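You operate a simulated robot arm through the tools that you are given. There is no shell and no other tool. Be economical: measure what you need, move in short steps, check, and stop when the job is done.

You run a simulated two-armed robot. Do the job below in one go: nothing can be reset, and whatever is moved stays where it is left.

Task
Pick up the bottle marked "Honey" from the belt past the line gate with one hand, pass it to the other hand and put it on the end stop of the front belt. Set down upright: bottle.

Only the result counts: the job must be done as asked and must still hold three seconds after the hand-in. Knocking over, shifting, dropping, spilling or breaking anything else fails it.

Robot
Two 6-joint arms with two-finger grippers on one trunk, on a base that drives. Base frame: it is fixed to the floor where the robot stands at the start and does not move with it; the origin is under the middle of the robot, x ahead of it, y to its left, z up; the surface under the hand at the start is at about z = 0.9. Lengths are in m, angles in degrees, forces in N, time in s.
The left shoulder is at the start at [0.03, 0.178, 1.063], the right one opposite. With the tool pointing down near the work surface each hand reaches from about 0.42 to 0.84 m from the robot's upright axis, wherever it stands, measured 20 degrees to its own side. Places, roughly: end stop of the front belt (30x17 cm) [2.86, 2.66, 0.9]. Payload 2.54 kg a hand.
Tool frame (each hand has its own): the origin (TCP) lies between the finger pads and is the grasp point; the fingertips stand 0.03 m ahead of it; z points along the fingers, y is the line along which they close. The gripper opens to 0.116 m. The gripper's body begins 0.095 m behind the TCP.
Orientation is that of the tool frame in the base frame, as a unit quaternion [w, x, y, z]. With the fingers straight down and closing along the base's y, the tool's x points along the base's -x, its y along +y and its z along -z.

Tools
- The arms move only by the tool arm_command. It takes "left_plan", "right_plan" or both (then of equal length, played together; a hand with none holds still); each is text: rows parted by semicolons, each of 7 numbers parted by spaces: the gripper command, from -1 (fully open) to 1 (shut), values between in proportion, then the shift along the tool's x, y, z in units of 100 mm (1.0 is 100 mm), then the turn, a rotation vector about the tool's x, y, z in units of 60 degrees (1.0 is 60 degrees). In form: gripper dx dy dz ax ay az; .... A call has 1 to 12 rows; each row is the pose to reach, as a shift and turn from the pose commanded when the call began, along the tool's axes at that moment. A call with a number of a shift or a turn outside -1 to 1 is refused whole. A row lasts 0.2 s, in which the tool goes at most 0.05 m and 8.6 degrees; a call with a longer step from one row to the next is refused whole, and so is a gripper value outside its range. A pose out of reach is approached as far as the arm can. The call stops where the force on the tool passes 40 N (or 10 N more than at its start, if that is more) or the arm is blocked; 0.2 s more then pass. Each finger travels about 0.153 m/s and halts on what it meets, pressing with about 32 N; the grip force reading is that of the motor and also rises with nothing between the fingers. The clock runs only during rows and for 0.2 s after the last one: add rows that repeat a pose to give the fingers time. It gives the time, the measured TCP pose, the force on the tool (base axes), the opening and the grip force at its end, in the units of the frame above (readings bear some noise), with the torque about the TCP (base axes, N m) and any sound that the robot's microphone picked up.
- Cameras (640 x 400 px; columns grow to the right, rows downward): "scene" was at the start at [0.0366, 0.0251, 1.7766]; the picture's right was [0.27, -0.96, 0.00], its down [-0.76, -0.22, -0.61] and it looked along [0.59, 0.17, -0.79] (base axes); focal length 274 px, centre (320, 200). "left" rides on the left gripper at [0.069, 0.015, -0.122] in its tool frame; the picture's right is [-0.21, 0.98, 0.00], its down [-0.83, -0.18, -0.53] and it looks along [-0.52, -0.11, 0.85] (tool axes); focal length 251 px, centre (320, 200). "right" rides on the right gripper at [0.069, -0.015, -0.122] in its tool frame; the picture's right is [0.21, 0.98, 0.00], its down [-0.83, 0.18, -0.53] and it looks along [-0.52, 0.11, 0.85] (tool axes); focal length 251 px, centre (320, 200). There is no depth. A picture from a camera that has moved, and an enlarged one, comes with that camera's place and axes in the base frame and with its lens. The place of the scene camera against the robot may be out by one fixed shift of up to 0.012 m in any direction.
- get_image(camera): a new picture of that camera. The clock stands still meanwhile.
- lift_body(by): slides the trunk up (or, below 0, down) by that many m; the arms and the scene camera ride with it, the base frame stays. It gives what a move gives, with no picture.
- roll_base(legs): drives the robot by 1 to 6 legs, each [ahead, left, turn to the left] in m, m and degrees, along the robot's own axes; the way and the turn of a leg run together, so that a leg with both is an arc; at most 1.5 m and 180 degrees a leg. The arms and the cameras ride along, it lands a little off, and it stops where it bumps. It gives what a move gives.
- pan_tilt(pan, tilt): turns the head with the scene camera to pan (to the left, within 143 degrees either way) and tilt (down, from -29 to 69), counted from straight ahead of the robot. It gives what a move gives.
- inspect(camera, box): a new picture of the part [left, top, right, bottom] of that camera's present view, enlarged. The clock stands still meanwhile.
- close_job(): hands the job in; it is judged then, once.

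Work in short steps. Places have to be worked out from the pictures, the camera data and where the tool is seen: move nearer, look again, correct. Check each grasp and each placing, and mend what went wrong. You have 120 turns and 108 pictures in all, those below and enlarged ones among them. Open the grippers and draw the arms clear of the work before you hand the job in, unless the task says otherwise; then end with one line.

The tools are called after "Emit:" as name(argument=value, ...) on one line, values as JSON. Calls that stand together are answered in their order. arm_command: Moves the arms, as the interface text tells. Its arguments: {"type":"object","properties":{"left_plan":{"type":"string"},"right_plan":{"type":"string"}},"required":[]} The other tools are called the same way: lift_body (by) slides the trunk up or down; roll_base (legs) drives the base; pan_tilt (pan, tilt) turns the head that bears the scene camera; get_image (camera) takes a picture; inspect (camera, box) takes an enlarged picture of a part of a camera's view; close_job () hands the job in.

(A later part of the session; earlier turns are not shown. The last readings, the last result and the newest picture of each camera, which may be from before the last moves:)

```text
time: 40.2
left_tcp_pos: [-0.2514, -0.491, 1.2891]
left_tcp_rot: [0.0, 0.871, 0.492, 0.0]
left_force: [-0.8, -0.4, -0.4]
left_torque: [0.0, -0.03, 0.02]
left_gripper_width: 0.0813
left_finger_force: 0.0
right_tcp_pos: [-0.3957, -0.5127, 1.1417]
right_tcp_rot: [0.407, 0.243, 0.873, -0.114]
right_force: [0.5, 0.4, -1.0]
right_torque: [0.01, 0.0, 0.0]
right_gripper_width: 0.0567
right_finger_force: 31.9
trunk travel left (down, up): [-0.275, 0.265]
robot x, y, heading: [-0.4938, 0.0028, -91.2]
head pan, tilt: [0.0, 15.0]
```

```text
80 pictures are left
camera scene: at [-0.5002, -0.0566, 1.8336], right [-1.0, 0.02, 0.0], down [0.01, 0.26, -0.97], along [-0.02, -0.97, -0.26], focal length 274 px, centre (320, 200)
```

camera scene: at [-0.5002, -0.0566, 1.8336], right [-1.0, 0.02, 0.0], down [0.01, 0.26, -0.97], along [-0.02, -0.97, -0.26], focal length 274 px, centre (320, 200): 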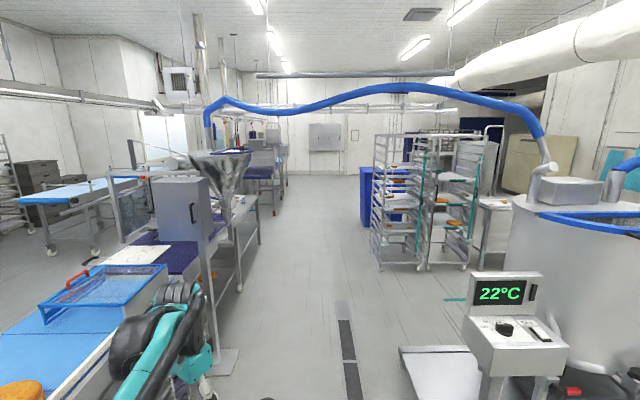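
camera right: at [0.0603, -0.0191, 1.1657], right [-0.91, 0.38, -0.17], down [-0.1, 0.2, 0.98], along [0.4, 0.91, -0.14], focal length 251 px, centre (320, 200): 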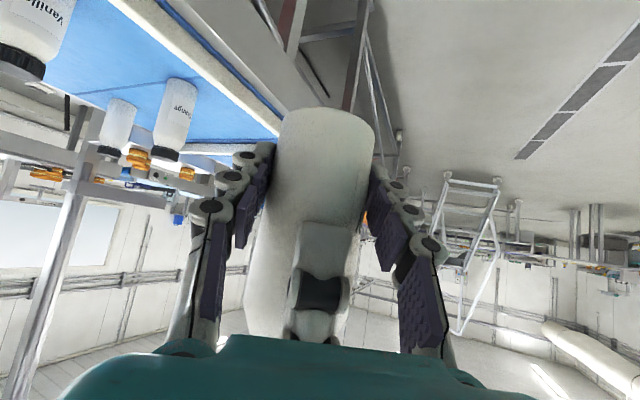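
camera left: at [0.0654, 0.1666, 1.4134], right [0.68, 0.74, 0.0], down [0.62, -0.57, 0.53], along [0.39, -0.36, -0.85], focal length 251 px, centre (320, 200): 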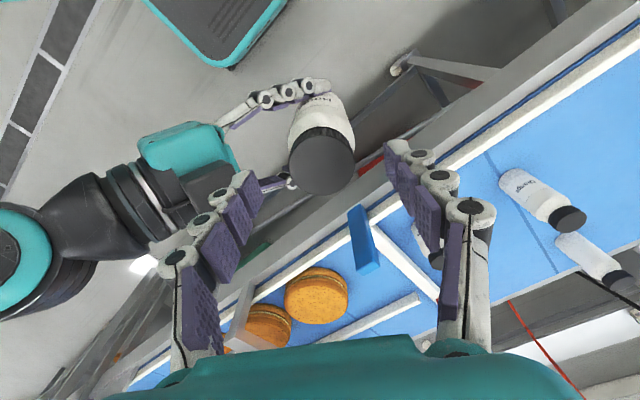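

The aisle ahead is clear (x≈−1.2…0.1). I drive 4.5 m along it and look again.

Emit:
roll_base(legs=[[1.5, 0, 1.2], [1.5, 0, 0], [1.5, 0, 0]])

Emit:
get_image(camera="scene")

Emit:
pan_tilt(pan=60, tilt=15)

Emit:
get_image(camera="scene")

```text
time: 61.7
left_tcp_pos: [-0.2474, -5.0024, 1.2897]
left_tcp_rot: [-0.001, 0.87, 0.493, 0.0]
left_force: [0.5, -0.5, -0.5]
left_torque: [0.02, -0.01, 0.01]
left_gripper_width: 0.0815
left_finger_force: 0.1
right_tcp_pos: [-0.3933, -5.0249, 1.1414]
right_tcp_rot: [0.407, 0.242, 0.873, -0.113]
right_force: [0.4, 0.1, -0.9]
right_torque: [0.03, 0.04, -0.01]
right_gripper_width: 0.0564
right_finger_force: 32.1
trunk travel left (down, up): [-0.275, 0.265]
robot x, y, heading: [-0.4891, -4.5081, -90.7]
head pan, tilt: [0.0, 15.0]
```

```text
79 pictures are left
camera scene: at [-0.4985, -4.5693, 1.8337], right [-1.0, 0.02, 0.0], down [0.0, 0.26, -0.97], along [-0.02, -0.97, -0.26], focal length 274 px, centre (320, 200)
```

scene: 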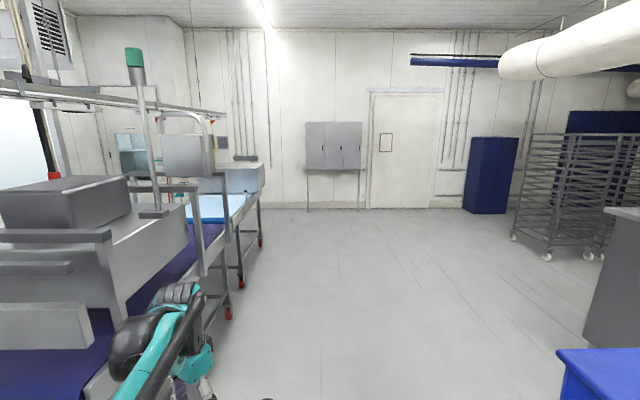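

```text
time: 63.0
left_tcp_pos: [-0.2485, -5.0028, 1.2892]
left_tcp_rot: [0.0, 0.87, 0.493, 0.0]
left_force: [-1.3, -0.6, 0.3]
left_torque: [0.0, 0.0, 0.01]
left_gripper_width: 0.0813
left_finger_force: 0.1
right_tcp_pos: [-0.3921, -5.0261, 1.1425]
right_tcp_rot: [0.408, 0.242, 0.873, -0.113]
right_force: [-0.1, -0.2, 1.1]
right_torque: [0.03, 0.05, 0.02]
right_gripper_width: 0.0564
right_finger_force: 31.8
trunk travel left (down, up): [-0.275, 0.265]
robot x, y, heading: [-0.4938, -4.5143, -90.9]
head pan, tilt: [60.0, 15.0]
```

```text
78 pictures are left
camera scene: at [-0.4169, -4.5236, 1.8337], right [-0.51, -0.86, 0.0], down [-0.22, 0.13, -0.97], along [0.83, -0.5, -0.26], focal length 274 px, centre (320, 200)
```

scene: 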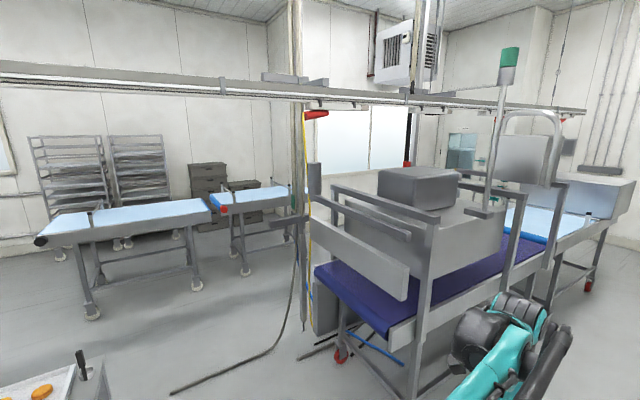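

There seems to be a gap in the line just to the left here (y≈−4.2…−5.4). I look squarely at it.

Emit:
pan_tilt(pan=90, tilt=35)

Emit:
get_image(camera="scene")

Emit:
pan_tilt(pan=125, tilt=25)

Emit:
get_image(camera="scene")

```text
time: 64.0
left_tcp_pos: [-0.2486, -5.0025, 1.2901]
left_tcp_rot: [0.001, 0.87, 0.493, 0.0]
left_force: [0.0, 0.3, 0.1]
left_torque: [-0.01, 0.0, 0.0]
left_gripper_width: 0.081
left_finger_force: 0.1
right_tcp_pos: [-0.3919, -5.025, 1.1418]
right_tcp_rot: [0.407, 0.241, 0.874, -0.112]
right_force: [0.3, 0.1, 0.7]
right_torque: [0.01, 0.01, -0.02]
right_gripper_width: 0.0567
right_finger_force: 31.9
trunk travel left (down, up): [-0.275, 0.265]
robot x, y, heading: [-0.4933, -4.5107, -91.0]
head pan, tilt: [90.0, 35.0]
```

```text
77 pictures are left
camera scene: at [-0.4089, -4.4771, 1.8017], right [-0.02, -1.0, 0.0], down [-0.57, 0.01, -0.82], along [0.82, -0.01, -0.57], focal length 274 px, centre (320, 200)
```

scene: 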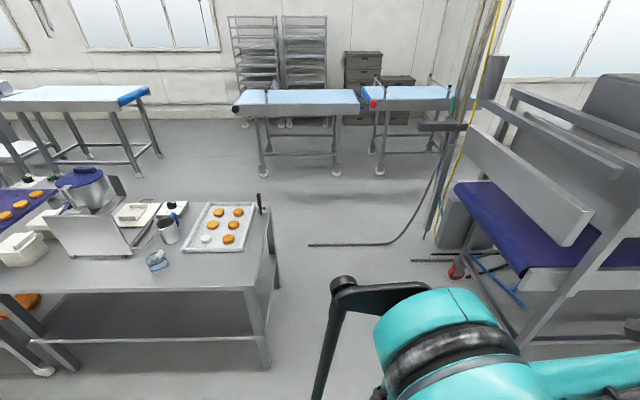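

```text
time: 65.0
left_tcp_pos: [-0.2473, -5.0006, 1.2888]
left_tcp_rot: [0.0, 0.87, 0.493, 0.0]
left_force: [0.1, 0.4, 0.1]
left_torque: [0.04, 0.01, 0.0]
left_gripper_width: 0.0813
left_finger_force: 0.1
right_tcp_pos: [-0.3914, -5.0251, 1.1424]
right_tcp_rot: [0.407, 0.242, 0.874, -0.113]
right_force: [0.2, -0.9, 0.0]
right_torque: [-0.01, 0.01, 0.01]
right_gripper_width: 0.0568
right_finger_force: 31.5
trunk travel left (down, up): [-0.275, 0.265]
robot x, y, heading: [-0.4952, -4.5095, -91.2]
head pan, tilt: [125.0, 25.0]
```

```text
76 pictures are left
camera scene: at [-0.4206, -4.424, 1.8175], right [0.56, -0.83, 0.0], down [-0.35, -0.24, -0.91], along [0.75, 0.51, -0.42], focal length 274 px, centre (320, 200)
```

scene: 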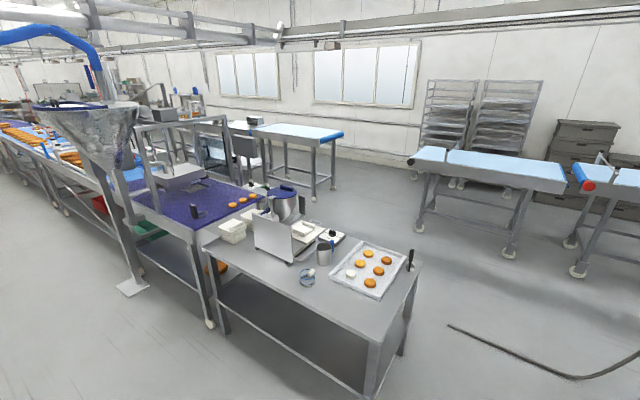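

The line has a real gap here: table end at y≈−4.16, machine at y≈−5.4. I line up at y≈−4.78, turn to +x and look through before entering.

Emit:
roll_base(legs=[[0.27, 0, 0], [0, 0, 91]])

Emit:
pan_tilt(pan=0, tilt=40)

Emit:
get_image(camera="scene")

```text
time: 70.8
left_tcp_pos: [-0.0143, -4.5104, 1.2913]
left_tcp_rot: [0.0, 0.247, 0.969, 0.0]
left_force: [-0.8, -0.7, -0.2]
left_torque: [-0.04, 0.01, -0.02]
left_gripper_width: 0.0812
left_finger_force: 0.0
right_tcp_pos: [0.0155, -4.6551, 1.143]
right_tcp_rot: [0.364, -0.462, 0.779, 0.215]
right_force: [0.8, -0.4, -3.3]
right_torque: [-0.05, 0.0, 0.05]
right_gripper_width: 0.0565
right_finger_force: 32.1
trunk travel left (down, up): [-0.275, 0.265]
robot x, y, heading: [-0.4969, -4.7786, 1.3]
head pan, tilt: [125.0, 25.0]
```

```text
time: 72.8
left_tcp_pos: [-0.0149, -4.5103, 1.291]
left_tcp_rot: [0.0, 0.247, 0.969, 0.001]
left_force: [-0.5, 0.1, -0.5]
left_torque: [0.03, 0.0, -0.01]
left_gripper_width: 0.0815
left_finger_force: 0.1
right_tcp_pos: [0.0143, -4.6522, 1.1425]
right_tcp_rot: [0.363, -0.463, 0.779, 0.215]
right_force: [0.3, -0.5, -3.0]
right_torque: [-0.02, 0.0, -0.02]
right_gripper_width: 0.0567
right_finger_force: 32.4
trunk travel left (down, up): [-0.275, 0.265]
robot x, y, heading: [-0.4944, -4.7767, 1.6]
head pan, tilt: [0.0, 40.0]
```

```text
75 pictures are left
camera scene: at [-0.4462, -4.7683, 1.7941], right [0.02, -1.0, 0.0], down [-0.64, -0.02, -0.77], along [0.77, 0.02, -0.64], focal length 274 px, centre (320, 200)
```

scene: 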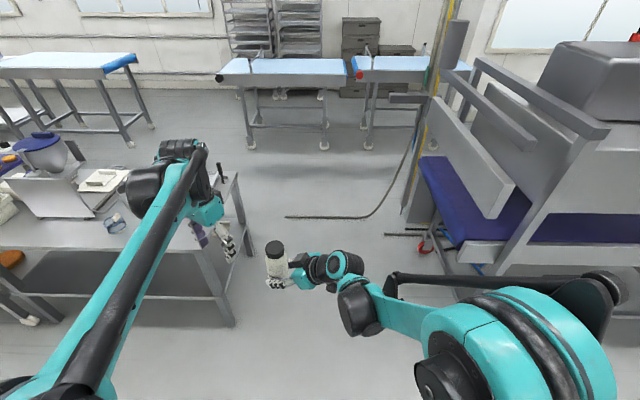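

The right elbow sticks out widely; I'll swing the right hand to point more forward (rotation about the vertical keeps the bottle upright) and move it to the right to narrow the profile.

Emit:
arm_command(right_plan="1 0.02 -0.17 -0.12 0.085 0 0.0713; 1 0.04 -0.34 -0.24 0.17 0 0.1427; 1 0.05 -0.5 -0.35 0.255 0 0.214; 1 0.07 -0.67 -0.47 0.34 0 0.2853; 1 0.08 -0.84 -0.58 0.425 0 0.3567; 1 0.1 -1 -0.7 0.511 0 0.428; 1 0.1 -1 -0.7 0.511 0 0.428")

Emit:
pan_tilt(pan=-20, tilt=45)

Emit:
get_image(camera="scene")

```text
time: 74.4
left_tcp_pos: [-0.014, -4.511, 1.2898]
left_tcp_rot: [0.0, 0.247, 0.969, 0.001]
left_force: [0.2, -0.1, -0.1]
left_torque: [-0.01, 0.02, -0.01]
left_gripper_width: 0.0809
left_finger_force: 0.0
right_tcp_pos: [0.074, -4.7545, 1.1804]
right_tcp_rot: [0.415, -0.168, 0.891, 0.078]
right_force: [-0.3, -0.2, -3.8]
right_torque: [-0.02, 0.07, 0.01]
right_gripper_width: 0.0567
right_finger_force: 31.6
trunk travel left (down, up): [-0.275, 0.265]
robot x, y, heading: [-0.4974, -4.7718, 1.6]
head pan, tilt: [0.0, 40.0]
```

```text
time: 75.3
left_tcp_pos: [-0.0138, -4.5107, 1.2896]
left_tcp_rot: [0.0, 0.247, 0.969, 0.0]
left_force: [-0.6, -0.2, 0.0]
left_torque: [0.03, 0.0, -0.02]
left_gripper_width: 0.0811
left_finger_force: 0.1
right_tcp_pos: [0.0738, -4.7533, 1.1791]
right_tcp_rot: [0.415, -0.169, 0.89, 0.079]
right_force: [0.3, 0.8, -2.1]
right_torque: [-0.03, 0.07, 0.0]
right_gripper_width: 0.0567
right_finger_force: 31.9
trunk travel left (down, up): [-0.275, 0.265]
robot x, y, heading: [-0.4985, -4.7724, 1.5]
head pan, tilt: [-20.0, 45.0]
```

```text
74 pictures are left
camera scene: at [-0.454, -4.7963, 1.7869], right [-0.32, -0.95, 0.0], down [-0.67, 0.23, -0.71], along [0.67, -0.23, -0.71], focal length 274 px, centre (320, 200)
```

scene: 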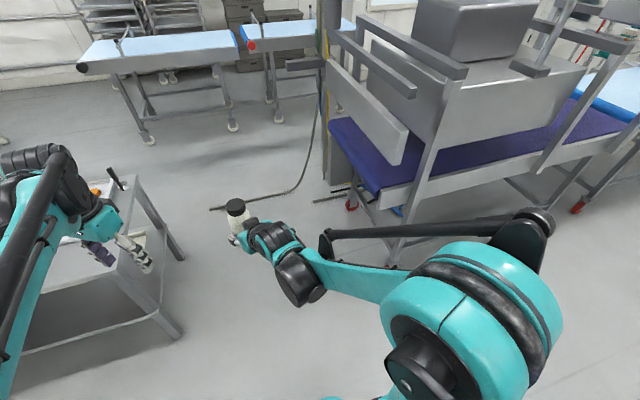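

Profile is narrower now. I straighten the heading and drive 1.2 m into the gap.

Emit:
roll_base(legs=[[0, 0.02, -1.5], [1.2, 0, 0]])

Emit:
pan_tilt(pan=0, tilt=40)

Emit:
get_image(camera="scene")

```text
time: 81.7
left_tcp_pos: [1.1778, -4.4988, 1.2901]
left_tcp_rot: [0.0, 0.257, 0.966, 0.0]
left_force: [-0.3, -1.4, -0.4]
left_torque: [0.02, 0.0, 0.03]
left_gripper_width: 0.0814
left_finger_force: 0.0
right_tcp_pos: [1.2586, -4.7433, 1.1788]
right_tcp_rot: [0.416, -0.159, 0.892, 0.073]
right_force: [0.4, -0.1, -3.5]
right_torque: [0.04, 0.0, -0.04]
right_gripper_width: 0.0569
right_finger_force: 31.7
trunk travel left (down, up): [-0.275, 0.265]
robot x, y, heading: [0.6878, -4.7545, 0.4]
head pan, tilt: [-20.0, 45.0]
```

```text
time: 82.5
left_tcp_pos: [1.1761, -4.4984, 1.2912]
left_tcp_rot: [0.0, 0.256, 0.967, 0.0]
left_force: [-0.4, -0.2, -0.2]
left_torque: [0.01, -0.02, -0.01]
left_gripper_width: 0.0813
left_finger_force: 0.2
right_tcp_pos: [1.259, -4.7428, 1.1791]
right_tcp_rot: [0.416, -0.159, 0.892, 0.073]
right_force: [0.0, 0.3, -2.7]
right_torque: [-0.04, 0.05, 0.01]
right_gripper_width: 0.0565
right_finger_force: 31.3
trunk travel left (down, up): [-0.275, 0.265]
robot x, y, heading: [0.6849, -4.7526, 0.0]
head pan, tilt: [0.0, 40.0]
```

```text
73 pictures are left
camera scene: at [0.739, -4.7477, 1.7941], right [0.0, -1.0, 0.0], down [-0.64, 0.0, -0.77], along [0.77, 0.0, -0.64], focal length 274 px, centre (320, 200)
```

scene: 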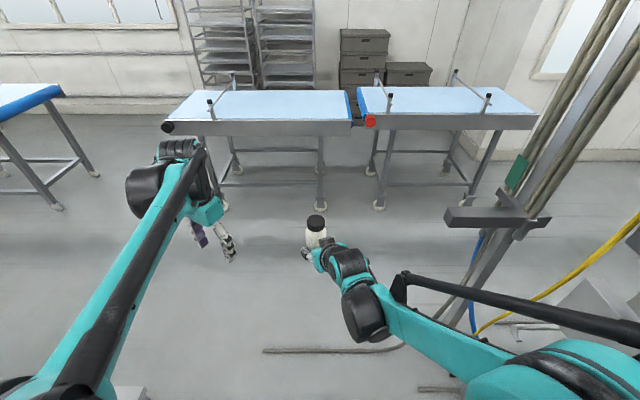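

The pole's bracket (~[1.41, −5.17, 1.17]) is on the right, so I advance while drifting left, to x≈1.7.

Emit:
roll_base(legs=[[0.5, 0.12, 0], [0.5, 0.1, 0], [0, 0, 90]])

Emit:
pan_tilt(pan=0, tilt=15)

Emit:
get_image(camera="scene")

```text
time: 91.9
left_tcp_pos: [1.4456, -4.031, 1.2909]
left_tcp_rot: [-0.001, -0.491, 0.871, 0.0]
left_force: [-0.5, 0.5, 1.0]
left_torque: [-0.02, 0.01, 0.02]
left_gripper_width: 0.0811
left_finger_force: 0.1
right_tcp_pos: [1.6912, -3.9543, 1.1797]
right_tcp_rot: [-0.246, 0.737, -0.527, -0.344]
right_force: [0.3, 0.2, -3.1]
right_torque: [-0.06, 0.01, -0.03]
right_gripper_width: 0.0566
right_finger_force: 31.6
trunk travel left (down, up): [-0.275, 0.265]
robot x, y, heading: [1.691, -4.5267, 89.0]
head pan, tilt: [0.0, 40.0]
```

```text
time: 92.8
left_tcp_pos: [1.4454, -4.0301, 1.2895]
left_tcp_rot: [0.0, -0.491, 0.871, -0.001]
left_force: [-0.2, 0.3, 0.3]
left_torque: [0.03, 0.01, 0.02]
left_gripper_width: 0.0811
left_finger_force: 0.1
right_tcp_pos: [1.6916, -3.9549, 1.1792]
right_tcp_rot: [-0.246, 0.738, -0.526, -0.344]
right_force: [-0.5, -0.4, -4.2]
right_torque: [-0.04, 0.0, 0.01]
right_gripper_width: 0.0568
right_finger_force: 32.4
trunk travel left (down, up): [-0.275, 0.265]
robot x, y, heading: [1.6901, -4.5217, 89.0]
head pan, tilt: [0.0, 15.0]
```

```text
72 pictures are left
camera scene: at [1.6836, -4.4552, 1.8336], right [1.0, -0.02, 0.0], down [0.0, -0.26, -0.97], along [0.02, 0.97, -0.26], focal length 274 px, centre (320, 200)
```

scene: 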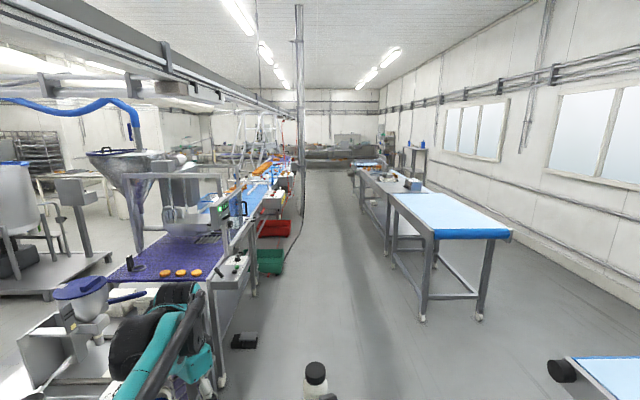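

The rear aisle is clear (x≈1.4…2.7). I drift to x≈2.03 and drive up 4.4 m, then look.

Emit:
roll_base(legs=[[1.5, -0.3, 1], [1.5, 0, 0], [1.4, 0, 0]])

Emit:
get_image(camera="scene")

```text
refused: leg 1 is longer than a leg can be; nothing moved
```

```text
71 pictures are left
camera scene: at [1.6836, -4.4552, 1.8336], right [1.0, -0.02, 0.0], down [0.0, -0.26, -0.97], along [0.02, 0.97, -0.26], focal length 274 px, centre (320, 200)
```

scene: 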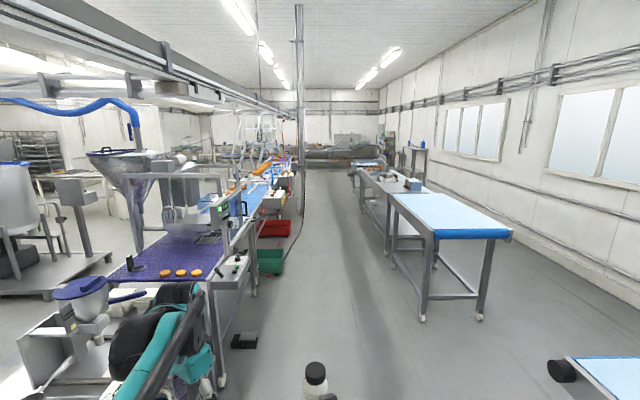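

The leg was just over 1.5 m; I shorten it.

Emit:
roll_base(legs=[[1.4, -0.3, 1], [1.5, 0, 0], [1.4, 0, 0]])

Emit:
get_image(camera="scene")

```text
time: 113.5
left_tcp_pos: [1.674, 0.2525, 1.2902]
left_tcp_rot: [0.0, -0.518, 0.856, 0.0]
left_force: [0.4, 0.1, 0.2]
left_torque: [0.02, -0.03, 0.0]
left_gripper_width: 0.0811
left_finger_force: 0.1
right_tcp_pos: [1.9155, 0.3435, 1.1792]
right_tcp_rot: [-0.236, 0.754, -0.503, -0.351]
right_force: [0.1, 0.2, -2.5]
right_torque: [-0.05, 0.0, 0.0]
right_gripper_width: 0.0564
right_finger_force: 32.1
trunk travel left (down, up): [-0.275, 0.265]
robot x, y, heading: [1.9449, -0.2248, 92.3]
head pan, tilt: [0.0, 15.0]
```

```text
70 pictures are left
camera scene: at [1.9377, -0.1579, 1.8337], right [1.0, 0.04, 0.0], down [0.01, -0.26, -0.97], along [-0.04, 0.96, -0.26], focal length 274 px, centre (320, 200)
```

scene: 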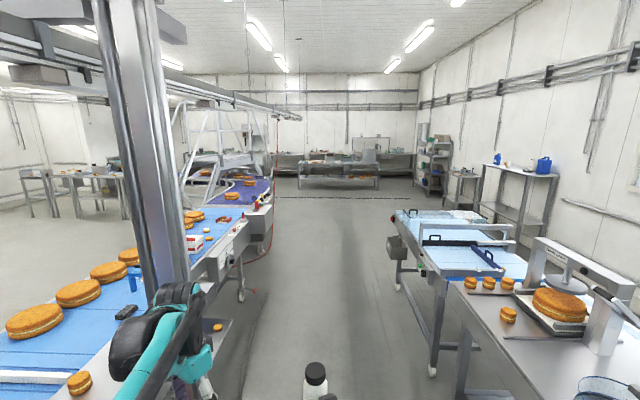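

I correct the heading, drive 2.8 m up past the bench, staying around x≈2.03, then look at the front belt.

Emit:
roll_base(legs=[[1.4, -0.1, -2.3], [1.4, 0, 0]])

Emit:
pan_tilt(pan=-80, tilt=40)

Emit:
get_image(camera="scene")

```text
time: 126.9
left_tcp_pos: [1.7668, 3.0354, 1.2895]
left_tcp_rot: [0.0, -0.493, 0.87, 0.001]
left_force: [-1.0, 0.1, 0.2]
left_torque: [-0.01, 0.0, 0.0]
left_gripper_width: 0.0814
left_finger_force: 0.1
right_tcp_pos: [2.0139, 3.1132, 1.1781]
right_tcp_rot: [-0.245, 0.739, -0.525, -0.345]
right_force: [-0.6, -0.1, -4.0]
right_torque: [-0.05, -0.04, -0.01]
right_gripper_width: 0.0566
right_finger_force: 32.2
trunk travel left (down, up): [-0.275, 0.265]
robot x, y, heading: [2.0122, 2.5408, 89.0]
head pan, tilt: [0.0, 15.0]
```

```text
time: 128.4
left_tcp_pos: [1.7664, 3.0358, 1.2898]
left_tcp_rot: [-0.001, -0.493, 0.87, 0.001]
left_force: [-0.1, -0.1, -0.1]
left_torque: [0.01, -0.03, 0.01]
left_gripper_width: 0.0811
left_finger_force: 0.0
right_tcp_pos: [2.0136, 3.1126, 1.1788]
right_tcp_rot: [-0.245, 0.739, -0.525, -0.344]
right_force: [0.2, -0.9, -3.9]
right_torque: [-0.04, -0.01, 0.0]
right_gripper_width: 0.0569
right_finger_force: 31.6
trunk travel left (down, up): [-0.275, 0.265]
robot x, y, heading: [2.0095, 2.5405, 89.1]
head pan, tilt: [-80.0, 40.0]
```

```text
69 pictures are left
camera scene: at [2.0891, 2.5323, 1.7942], right [0.16, -0.99, 0.0], down [-0.63, -0.1, -0.77], along [0.76, 0.12, -0.64], focal length 274 px, centre (320, 200)
```

scene: 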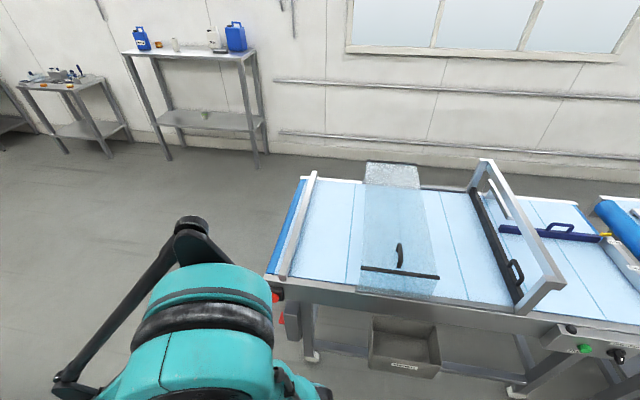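

The end-stop area projects to the clear belt between the white bar and the plastic cover. I turn to face the belt and inspect.

Emit:
roll_base(legs=[[0, 0, -89]])

Emit:
pan_tilt(pan=0, tilt=45)

Emit:
get_image(camera="scene")

Emit:
get_image(camera="left")

```text
time: 132.7
left_tcp_pos: [2.5057, 2.7846, 1.2894]
left_tcp_rot: [0.0, 0.269, 0.963, 0.0]
left_force: [0.2, -0.1, 0.0]
left_torque: [0.02, 0.03, 0.01]
left_gripper_width: 0.0812
left_finger_force: 0.2
right_tcp_pos: [2.581, 2.5377, 1.1792]
right_tcp_rot: [0.416, -0.148, 0.895, 0.068]
right_force: [-1.2, 0.5, -4.0]
right_torque: [-0.02, 0.03, 0.0]
right_gripper_width: 0.0567
right_finger_force: 32.7
trunk travel left (down, up): [-0.275, 0.265]
robot x, y, heading: [2.0119, 2.5446, -1.4]
head pan, tilt: [-80.0, 40.0]
```

```text
time: 134.2
left_tcp_pos: [2.5048, 2.7843, 1.2903]
left_tcp_rot: [0.0, 0.269, 0.963, 0.0]
left_force: [-1.2, -0.5, -0.2]
left_torque: [-0.01, 0.01, 0.0]
left_gripper_width: 0.0813
left_finger_force: 0.1
right_tcp_pos: [2.5801, 2.5373, 1.1787]
right_tcp_rot: [0.417, -0.148, 0.894, 0.068]
right_force: [-0.6, -0.6, -3.8]
right_torque: [-0.04, 0.03, 0.01]
right_gripper_width: 0.057
right_finger_force: 31.9
trunk travel left (down, up): [-0.275, 0.265]
robot x, y, heading: [2.0139, 2.5446, -1.4]
head pan, tilt: [0.0, 45.0]
```

```text
68 pictures are left
camera scene: at [2.0576, 2.5469, 1.7869], right [-0.02, -1.0, 0.0], down [-0.71, 0.02, -0.71], along [0.71, -0.02, -0.71], focal length 274 px, centre (320, 200)
```

scene: 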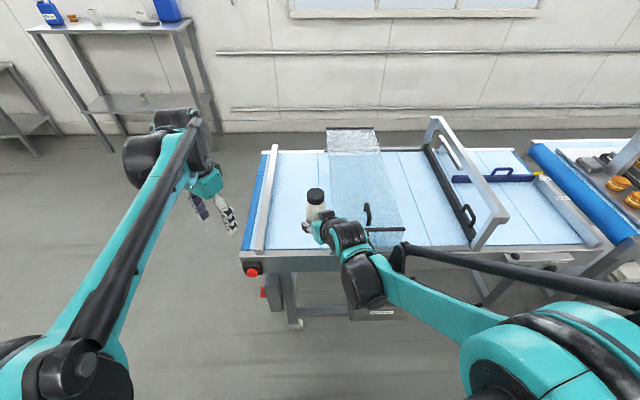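

```text
67 pictures are left
camera left: at [2.4536, 2.8334, 1.4123], right [0.69, 0.72, 0.0], down [0.61, -0.58, 0.53], along [0.39, -0.37, -0.85], focal length 251 px, centre (320, 200)
```

left: 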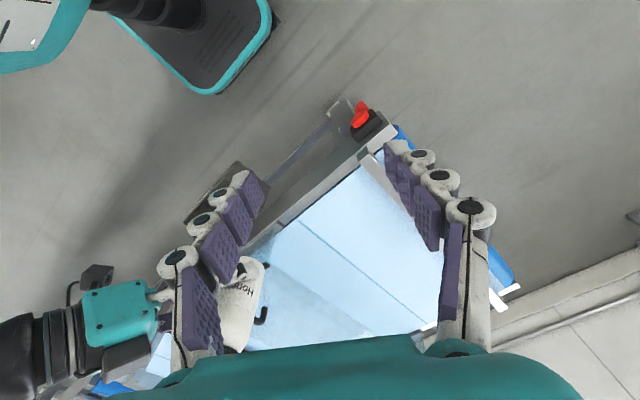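

Path is clear. I roll forward 0.2 and left 0.12 so that the bottle hovers just short of the end-stop centre.

Emit:
roll_base(legs=[[0, 0.12, 1.4], [0.2, 0, 0]])

Emit:
get_image(camera="scene")

Emit:
get_image(camera="left")

Emit:
get_image(camera="right")

```text
time: 136.7
left_tcp_pos: [2.6983, 2.9167, 1.2899]
left_tcp_rot: [0.0, 0.259, 0.966, 0.0]
left_force: [0.7, -0.7, -0.2]
left_torque: [-0.01, 0.05, 0.04]
left_gripper_width: 0.081
left_finger_force: 0.1
right_tcp_pos: [2.7808, 2.6724, 1.1787]
right_tcp_rot: [0.415, -0.158, 0.893, 0.072]
right_force: [0.2, -0.2, -3.6]
right_torque: [-0.03, 0.01, 0.03]
right_gripper_width: 0.0566
right_finger_force: 31.9
trunk travel left (down, up): [-0.275, 0.265]
robot x, y, heading: [2.2053, 2.6654, -0.1]
head pan, tilt: [0.0, 45.0]
```

```text
66 pictures are left
camera scene: at [2.257, 2.6689, 1.7868], right [0.0, -1.0, 0.0], down [-0.71, 0.0, -0.71], along [0.71, 0.0, -0.71], focal length 274 px, centre (320, 200)
```

scene: 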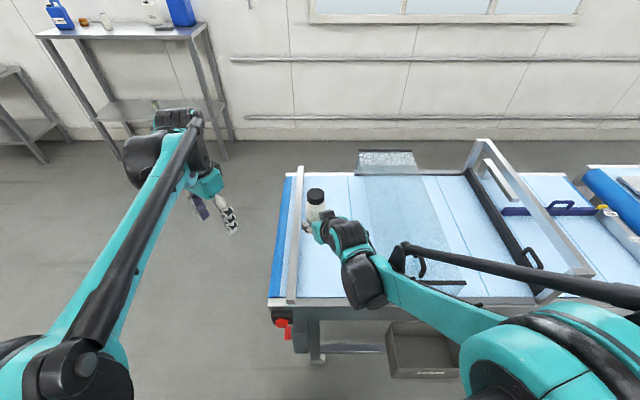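

```text
65 pictures are left
camera left: at [2.6462, 2.9638, 1.412], right [0.67, 0.74, 0.0], down [0.63, -0.57, 0.53], along [0.39, -0.36, -0.85], focal length 251 px, centre (320, 200)
```

left: 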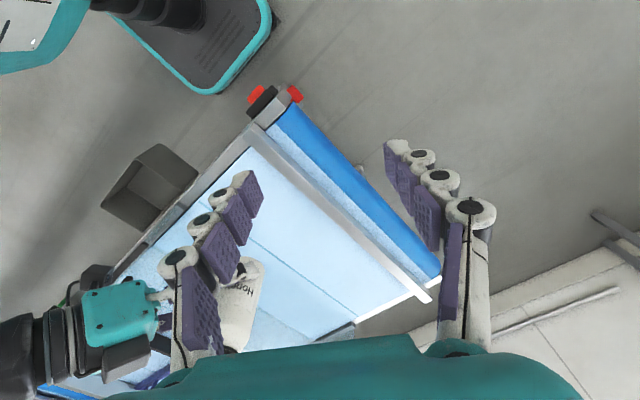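

```text
64 pictures are left
camera right: at [2.6552, 2.6091, 1.2038], right [-0.46, 0.87, -0.17], down [0.05, 0.21, 0.98], along [0.88, 0.44, -0.15], focal length 251 px, centre (320, 200)
```

right: 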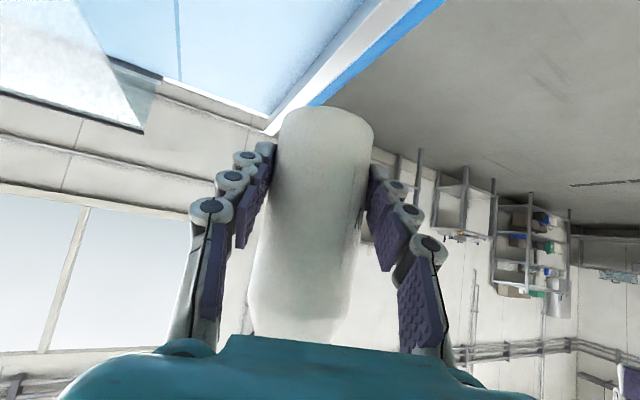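

Bottle is over the area: bar at y≈2.78, bottle at ≈[2.79, 2.675], base ≈5.4 cm below the TCP. I move it to ≈[2.86, 2.66] and lower 0.1, then look.

Emit:
arm_command(right_plan="1 -0.19 -0.18 0.22 0 0 0; 1 -0.38 -0.37 0.45 0 0 0; 1 -0.09 -0.37 0.69 0 0 0; 1 0.15 -0.37 0.9 0 0 0; 1 0.27 -0.37 1 0 0 0")

Emit:
get_image(camera="right")

Emit:
inspect(camera="scene", box=[240, 140, 480, 310])

```text
time: 137.8
left_tcp_pos: [2.6977, 2.9165, 1.2908]
left_tcp_rot: [0.0, 0.259, 0.966, 0.0]
left_force: [0.3, 0.3, 0.0]
left_torque: [-0.03, -0.01, 0.02]
left_gripper_width: 0.0813
left_finger_force: 0.0
right_tcp_pos: [2.847, 2.6554, 1.093]
right_tcp_rot: [0.416, -0.157, 0.892, 0.073]
right_force: [-0.6, 0.7, -5.0]
right_torque: [-0.01, 0.06, 0.03]
right_gripper_width: 0.0565
right_finger_force: 31.7
trunk travel left (down, up): [-0.275, 0.265]
robot x, y, heading: [2.2058, 2.6645, 0.0]
head pan, tilt: [0.0, 45.0]
```

```text
63 pictures are left
camera right: at [2.7224, 2.5933, 1.1192], right [-0.46, 0.87, -0.17], down [0.05, 0.21, 0.98], along [0.88, 0.44, -0.15], focal length 251 px, centre (320, 200)
```

right: 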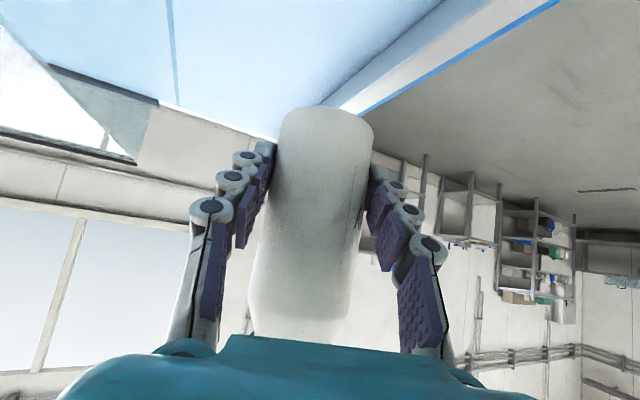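

```text
2.35 times, centred on (360, 225) of scene
camera zoom: at [2.2558, 2.6689, 1.7869], right [0.0, -1.0, 0.0], down [-0.71, 0.0, -0.71], along [0.71, 0.0, -0.71], focal length 644 px, centre (226, 141)
```

zoom: 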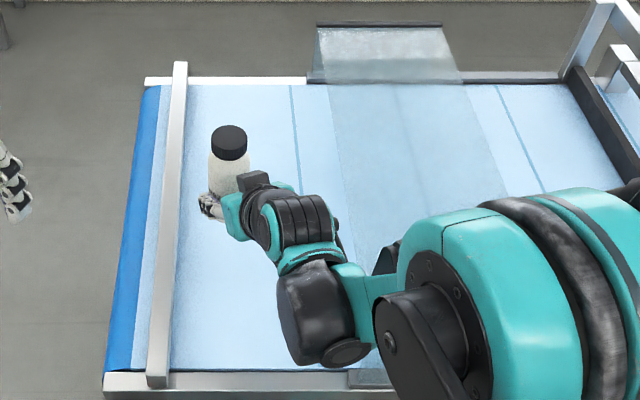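

Clear. I lower another 0.1 m (base then ≈4 cm above the belt).

Emit:
arm_command(right_plan="1 0.19 0 0.16 0 0 0; 1 0.38 0 0.32 0 0 0; 1 0.57 0 0.48 0 0 0; 1 0.764 0.003 0.644 0 0 0")

Emit:
get_image(camera="right")

Emit:
inspect(camera="scene", box=[240, 140, 480, 310])

Emit:
get_image(camera="left")

```text
time: 138.8
left_tcp_pos: [2.6981, 2.9157, 1.2906]
left_tcp_rot: [0.0, 0.26, 0.966, 0.0]
left_force: [-0.1, 0.2, -0.1]
left_torque: [0.0, -0.01, -0.03]
left_gripper_width: 0.0816
left_finger_force: 0.1
right_tcp_pos: [2.8467, 2.6562, 0.9941]
right_tcp_rot: [0.416, -0.158, 0.893, 0.073]
right_force: [0.1, 0.1, -2.6]
right_torque: [0.01, 0.07, 0.01]
right_gripper_width: 0.0565
right_finger_force: 32.7
trunk travel left (down, up): [-0.275, 0.265]
robot x, y, heading: [2.2095, 2.6613, 0.0]
head pan, tilt: [0.0, 45.0]
```

```text
61 pictures are left
camera right: at [2.7224, 2.5945, 1.0192], right [-0.46, 0.87, -0.17], down [0.05, 0.21, 0.98], along [0.88, 0.44, -0.15], focal length 251 px, centre (320, 200)
```

right: 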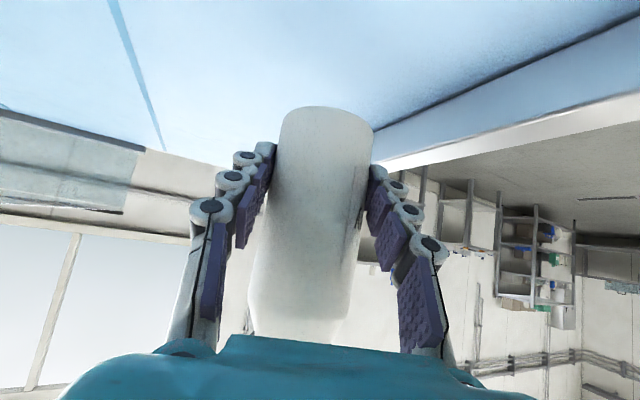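

```text
2.35 times, centred on (360, 225) of scene
camera zoom: at [2.257, 2.6688, 1.7868], right [0.0, -1.0, 0.0], down [-0.71, 0.0, -0.71], along [0.71, 0.0, -0.71], focal length 644 px, centre (226, 141)
```

zoom: 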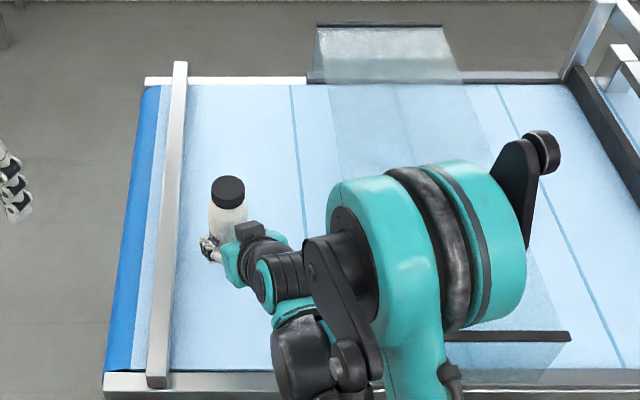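

```text
59 pictures are left
camera left: at [2.6463, 2.9638, 1.412], right [0.67, 0.74, 0.0], down [0.63, -0.57, 0.53], along [0.39, -0.36, -0.85], focal length 251 px, centre (320, 200)
```

left: 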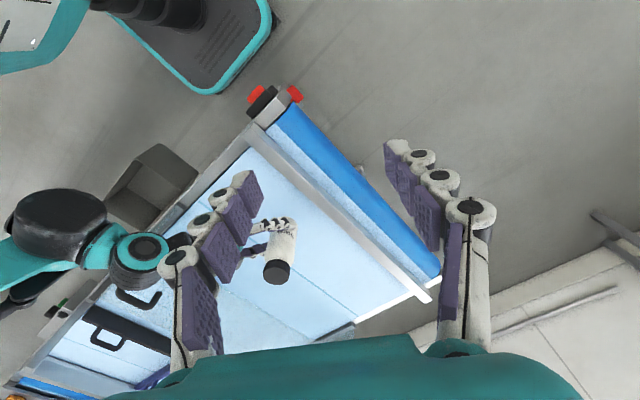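

Approach is good. The elbow configuration changed somewhat, so I use the trunk for a gentle 2.5 cm, then finish with fine arm steps.

Emit:
lift_body(by=-0.025)

Emit:
arm_command(right_plan="1 0.038 0 0.032 0 0 0; 1 0.076 0 0.064 0 0 0")

Emit:
get_image(camera="right")

```text
time: 139.6
left_tcp_pos: [2.6975, 2.9163, 1.2667]
left_tcp_rot: [0.0, 0.259, 0.966, 0.0]
left_force: [-0.3, -0.8, -0.1]
left_torque: [-0.02, -0.03, 0.02]
left_gripper_width: 0.0813
left_finger_force: 0.0
right_tcp_pos: [2.8465, 2.6547, 0.9699]
right_tcp_rot: [0.416, -0.157, 0.893, 0.073]
right_force: [-0.4, 0.1, -3.6]
right_torque: [-0.02, 0.08, -0.01]
right_gripper_width: 0.0565
right_finger_force: 31.9
trunk travel left (down, up): [-0.25, 0.29]
robot x, y, heading: [2.2087, 2.6605, 0.0]
head pan, tilt: [0.0, 45.0]
```

```text
time: 140.2
left_tcp_pos: [2.6985, 2.9164, 1.2654]
left_tcp_rot: [0.0, 0.259, 0.966, 0.0]
left_force: [0.1, -0.1, 0.2]
left_torque: [-0.01, 0.01, 0.02]
left_gripper_width: 0.0813
left_finger_force: 0.0
right_tcp_pos: [2.848, 2.6574, 0.9596]
right_tcp_rot: [0.416, -0.158, 0.893, 0.073]
right_force: [-0.1, 0.6, -3.8]
right_torque: [-0.05, 0.05, -0.02]
right_gripper_width: 0.0564
right_finger_force: 32.3
trunk travel left (down, up): [-0.25, 0.29]
robot x, y, heading: [2.2102, 2.6611, 0.1]
head pan, tilt: [0.0, 45.0]
```

```text
58 pictures are left
camera right: at [2.7222, 2.5945, 0.9847], right [-0.46, 0.87, -0.17], down [0.05, 0.21, 0.98], along [0.88, 0.44, -0.15], focal length 251 px, centre (320, 200)
```

right: 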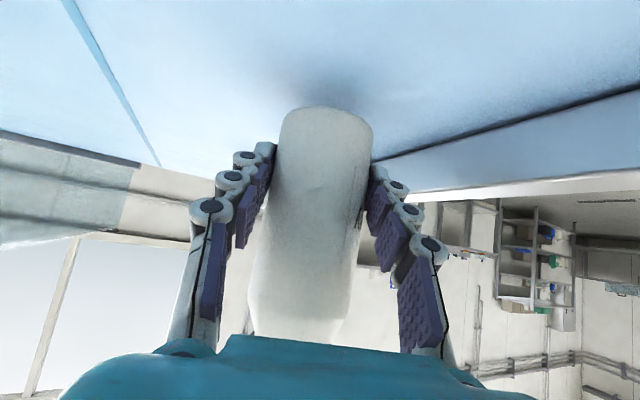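

The base is just above the belt (its shade is visible), with no contact yet. Down in 2 mm steps until force shows.

Emit:
arm_command(right_plan="1 0.015 0 0.013 0 0 0; 1 0.03 0 0.026 0 0 0; 1 0.046 0 0.039 0 0 0")

```text
time: 141.0
left_tcp_pos: [2.6981, 2.9162, 1.2645]
left_tcp_rot: [0.0, 0.259, 0.966, 0.0]
left_force: [-0.6, 0.7, -0.5]
left_torque: [-0.01, 0.0, 0.0]
left_gripper_width: 0.0812
left_finger_force: 0.0
right_tcp_pos: [2.848, 2.6565, 0.9548]
right_tcp_rot: [0.415, -0.158, 0.893, 0.073]
right_force: [0.1, -0.2, -3.5]
right_torque: [-0.05, 0.06, -0.04]
right_gripper_width: 0.0567
right_finger_force: 31.9
trunk travel left (down, up): [-0.25, 0.29]
robot x, y, heading: [2.2126, 2.662, -0.1]
head pan, tilt: [0.0, 45.0]
```

Emit:
arm_command(right_plan="1 0.015 0 0.013 0 0 0; 1 0.03 0 0.026 0 0 0; 1 0.046 0 0.039 0 0 0")

```text
time: 141.8
left_tcp_pos: [2.6977, 2.9167, 1.265]
left_tcp_rot: [0.0, 0.259, 0.966, 0.0]
left_force: [0.8, 0.1, -0.6]
left_torque: [-0.02, 0.02, 0.01]
left_gripper_width: 0.0812
left_finger_force: 0.0
right_tcp_pos: [2.851, 2.6573, 0.9514]
right_tcp_rot: [0.415, -0.157, 0.893, 0.072]
right_force: [0.7, -0.4, -3.7]
right_torque: [0.01, 0.05, 0.01]
right_gripper_width: 0.0565
right_finger_force: 32.2
right hand out of reach, approached as far as the arm can: row 2, 3
trunk travel left (down, up): [-0.25, 0.29]
robot x, y, heading: [2.2093, 2.6626, -0.1]
head pan, tilt: [0.0, 45.0]
```

The arm is at its lower reach; I continue with the trunk in small steps.

Emit:
lift_body(by=-0.004)

Emit:
get_image(camera="right")

```text
time: 142.3
left_tcp_pos: [2.6979, 2.9168, 1.2614]
left_tcp_rot: [0.001, 0.259, 0.966, 0.0]
left_force: [0.2, 0.5, -0.3]
left_torque: [-0.02, -0.02, 0.01]
left_gripper_width: 0.0811
left_finger_force: 0.0
right_tcp_pos: [2.8498, 2.657, 0.9469]
right_tcp_rot: [0.415, -0.158, 0.893, 0.073]
right_force: [-0.6, 0.0, -4.2]
right_torque: [-0.02, 0.01, -0.01]
right_gripper_width: 0.0566
right_finger_force: 32.2
trunk travel left (down, up): [-0.246, 0.294]
robot x, y, heading: [2.2076, 2.6642, -0.2]
head pan, tilt: [0.0, 45.0]
```

```text
57 pictures are left
camera right: at [2.7254, 2.5954, 0.9723], right [-0.46, 0.87, -0.16], down [0.06, 0.21, 0.98], along [0.88, 0.44, -0.15], focal length 251 px, centre (320, 200)
```

right: 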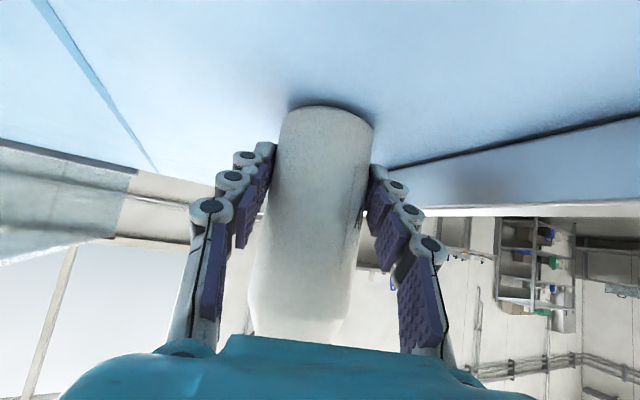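

Very close to contact. Another 2–3 mm.

Emit:
lift_body(by=-0.003)

```text
time: 142.8
left_tcp_pos: [2.6968, 2.9154, 1.2586]
left_tcp_rot: [0.001, 0.259, 0.966, 0.0]
left_force: [-0.9, 0.5, -0.1]
left_torque: [-0.01, -0.01, 0.0]
left_gripper_width: 0.0815
left_finger_force: 0.0
right_tcp_pos: [2.8494, 2.6574, 0.944]
right_tcp_rot: [0.415, -0.158, 0.893, 0.073]
right_force: [0.2, -0.3, -0.1]
right_torque: [0.03, -0.06, 0.02]
right_gripper_width: 0.0565
right_finger_force: 32.0
trunk travel left (down, up): [-0.243, 0.297]
robot x, y, heading: [2.2114, 2.6664, 0.0]
head pan, tilt: [0.0, 45.0]
```

The weight has come off the hand: contact. One more millimetre to seat it.

Emit:
lift_body(by=-0.001)

Emit:
inspect(camera="scene", box=[270, 170, 390, 270])

```text
time: 143.3
left_tcp_pos: [2.6977, 2.9145, 1.2582]
left_tcp_rot: [0.0, 0.259, 0.966, 0.0]
left_force: [0.8, -0.4, 0.0]
left_torque: [0.01, 0.02, 0.0]
left_gripper_width: 0.0812
left_finger_force: 0.0
right_tcp_pos: [2.8499, 2.6578, 0.9437]
right_tcp_rot: [0.416, -0.158, 0.893, 0.073]
right_force: [3.7, 0.5, 10.0]
right_torque: [0.18, -0.5, -0.03]
right_gripper_width: 0.0566
right_finger_force: 31.6
trunk travel left (down, up): [-0.242, 0.298]
robot x, y, heading: [2.2112, 2.6653, 0.0]
head pan, tilt: [0.0, 45.0]
```

```text
4.00 times, centred on (330, 220) of scene
camera zoom: at [2.2548, 2.6687, 1.754], right [0.0, -1.0, 0.0], down [-0.71, 0.0, -0.71], along [0.71, 0.0, -0.71], focal length 1095 px, centre (280, 120)
```

zoom: 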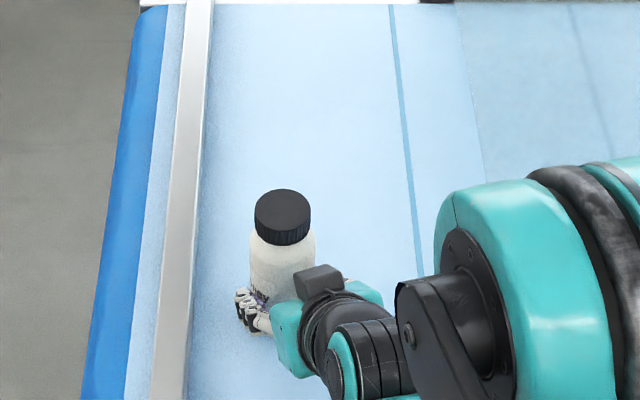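

Seated with ~14 N on the belt. I open gradually to ≈0.08 m (bar is near on the left) and check.

Emit:
arm_command(right_plan="0.0 0 0 0 0 0 0; -0.1 0 0 0 0 0 0; -0.25 0 0 0 0 0 0; -0.45 0 0 0 0 0 0; -0.45 0 0 0 0 0 0")

Emit:
get_image(camera="right")

Emit:
inspect(camera="scene", box=[270, 170, 390, 270])

```text
time: 144.5
left_tcp_pos: [2.6983, 2.9161, 1.2579]
left_tcp_rot: [0.0, 0.259, 0.966, 0.0]
left_force: [-0.3, -0.4, -0.7]
left_torque: [-0.02, -0.01, 0.01]
left_gripper_width: 0.0812
left_finger_force: 0.1
right_tcp_pos: [2.8494, 2.6574, 0.9439]
right_tcp_rot: [0.415, -0.158, 0.893, 0.073]
right_force: [0.5, 0.2, 0.0]
right_torque: [-0.02, 0.02, -0.01]
right_gripper_width: 0.0844
right_finger_force: 0.0
trunk travel left (down, up): [-0.242, 0.298]
robot x, y, heading: [2.2108, 2.6643, -0.0]
head pan, tilt: [0.0, 45.0]
```

```text
55 pictures are left
camera right: at [2.7252, 2.5954, 0.9685], right [-0.46, 0.87, -0.16], down [0.06, 0.21, 0.98], along [0.88, 0.44, -0.15], focal length 251 px, centre (320, 200)
```

right: 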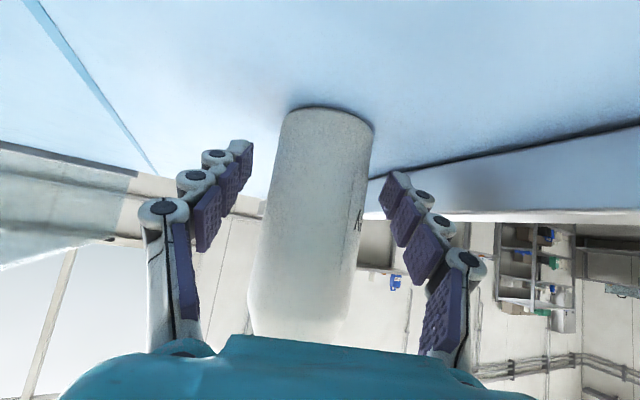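

```text
4.00 times, centred on (330, 220) of scene
camera zoom: at [2.2556, 2.6688, 1.7539], right [0.0, -1.0, 0.0], down [-0.71, 0.0, -0.71], along [0.71, 0.0, -0.71], focal length 1095 px, centre (280, 120)
```

zoom: 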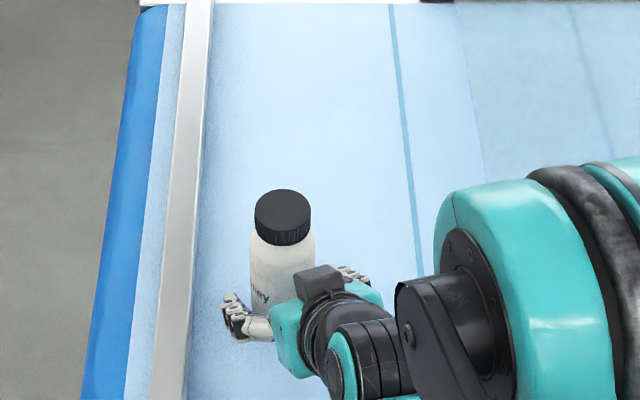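

Honey stands free and upright. I withdraw the hand straight back along its own axis (up and away).

Emit:
arm_command(right_plan="-0.6 0 0 -0.15 0 0 0; -0.6 0 0 -0.35 0 0 0; -0.6 0 0 -0.6 0 0 0; -0.6 0 0 -0.85 0 0 0; -0.6 0 0 -1 0 0 0")

Emit:
get_image(camera="scene")

Emit:
get_image(camera="right")

```text
time: 145.7
left_tcp_pos: [2.6966, 2.9163, 1.2575]
left_tcp_rot: [0.0, 0.259, 0.966, 0.0]
left_force: [0.4, 0.0, 0.0]
left_torque: [0.0, 0.0, -0.02]
left_gripper_width: 0.0811
left_finger_force: 0.1
right_tcp_pos: [2.7786, 2.6319, 1.0106]
right_tcp_rot: [0.414, -0.158, 0.894, 0.072]
right_force: [-0.4, 0.5, 0.0]
right_torque: [0.0, 0.02, 0.02]
right_gripper_width: 0.0931
right_finger_force: 0.1
right hand out of reach, approached as far as the arm can: row 2, 3, 4, 5
trunk travel left (down, up): [-0.242, 0.298]
robot x, y, heading: [2.2086, 2.6641, -0.0]
head pan, tilt: [0.0, 45.0]
```

```text
53 pictures are left
camera scene: at [2.2549, 2.6687, 1.7539], right [0.0, -1.0, 0.0], down [-0.71, 0.0, -0.71], along [0.71, 0.0, -0.71], focal length 274 px, centre (320, 200)
```

scene: 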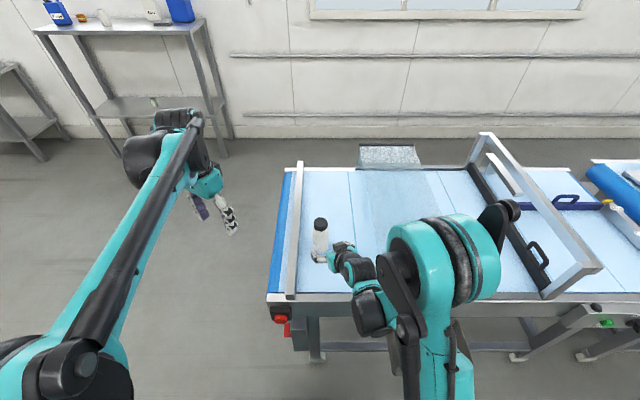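

```text
52 pictures are left
camera right: at [2.6546, 2.5705, 1.0357], right [-0.47, 0.87, -0.16], down [0.06, 0.22, 0.97], along [0.88, 0.44, -0.15], focal length 251 px, centre (320, 200)
```

right: 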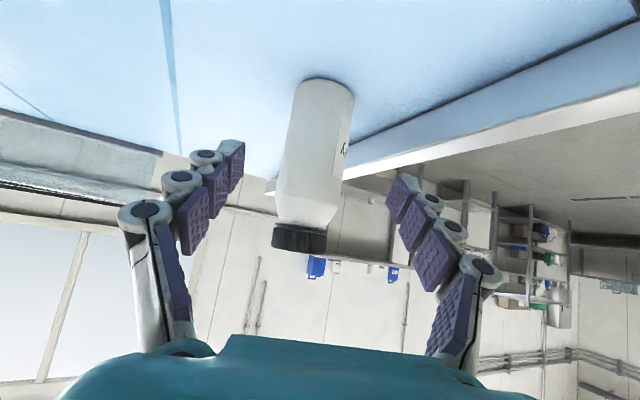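

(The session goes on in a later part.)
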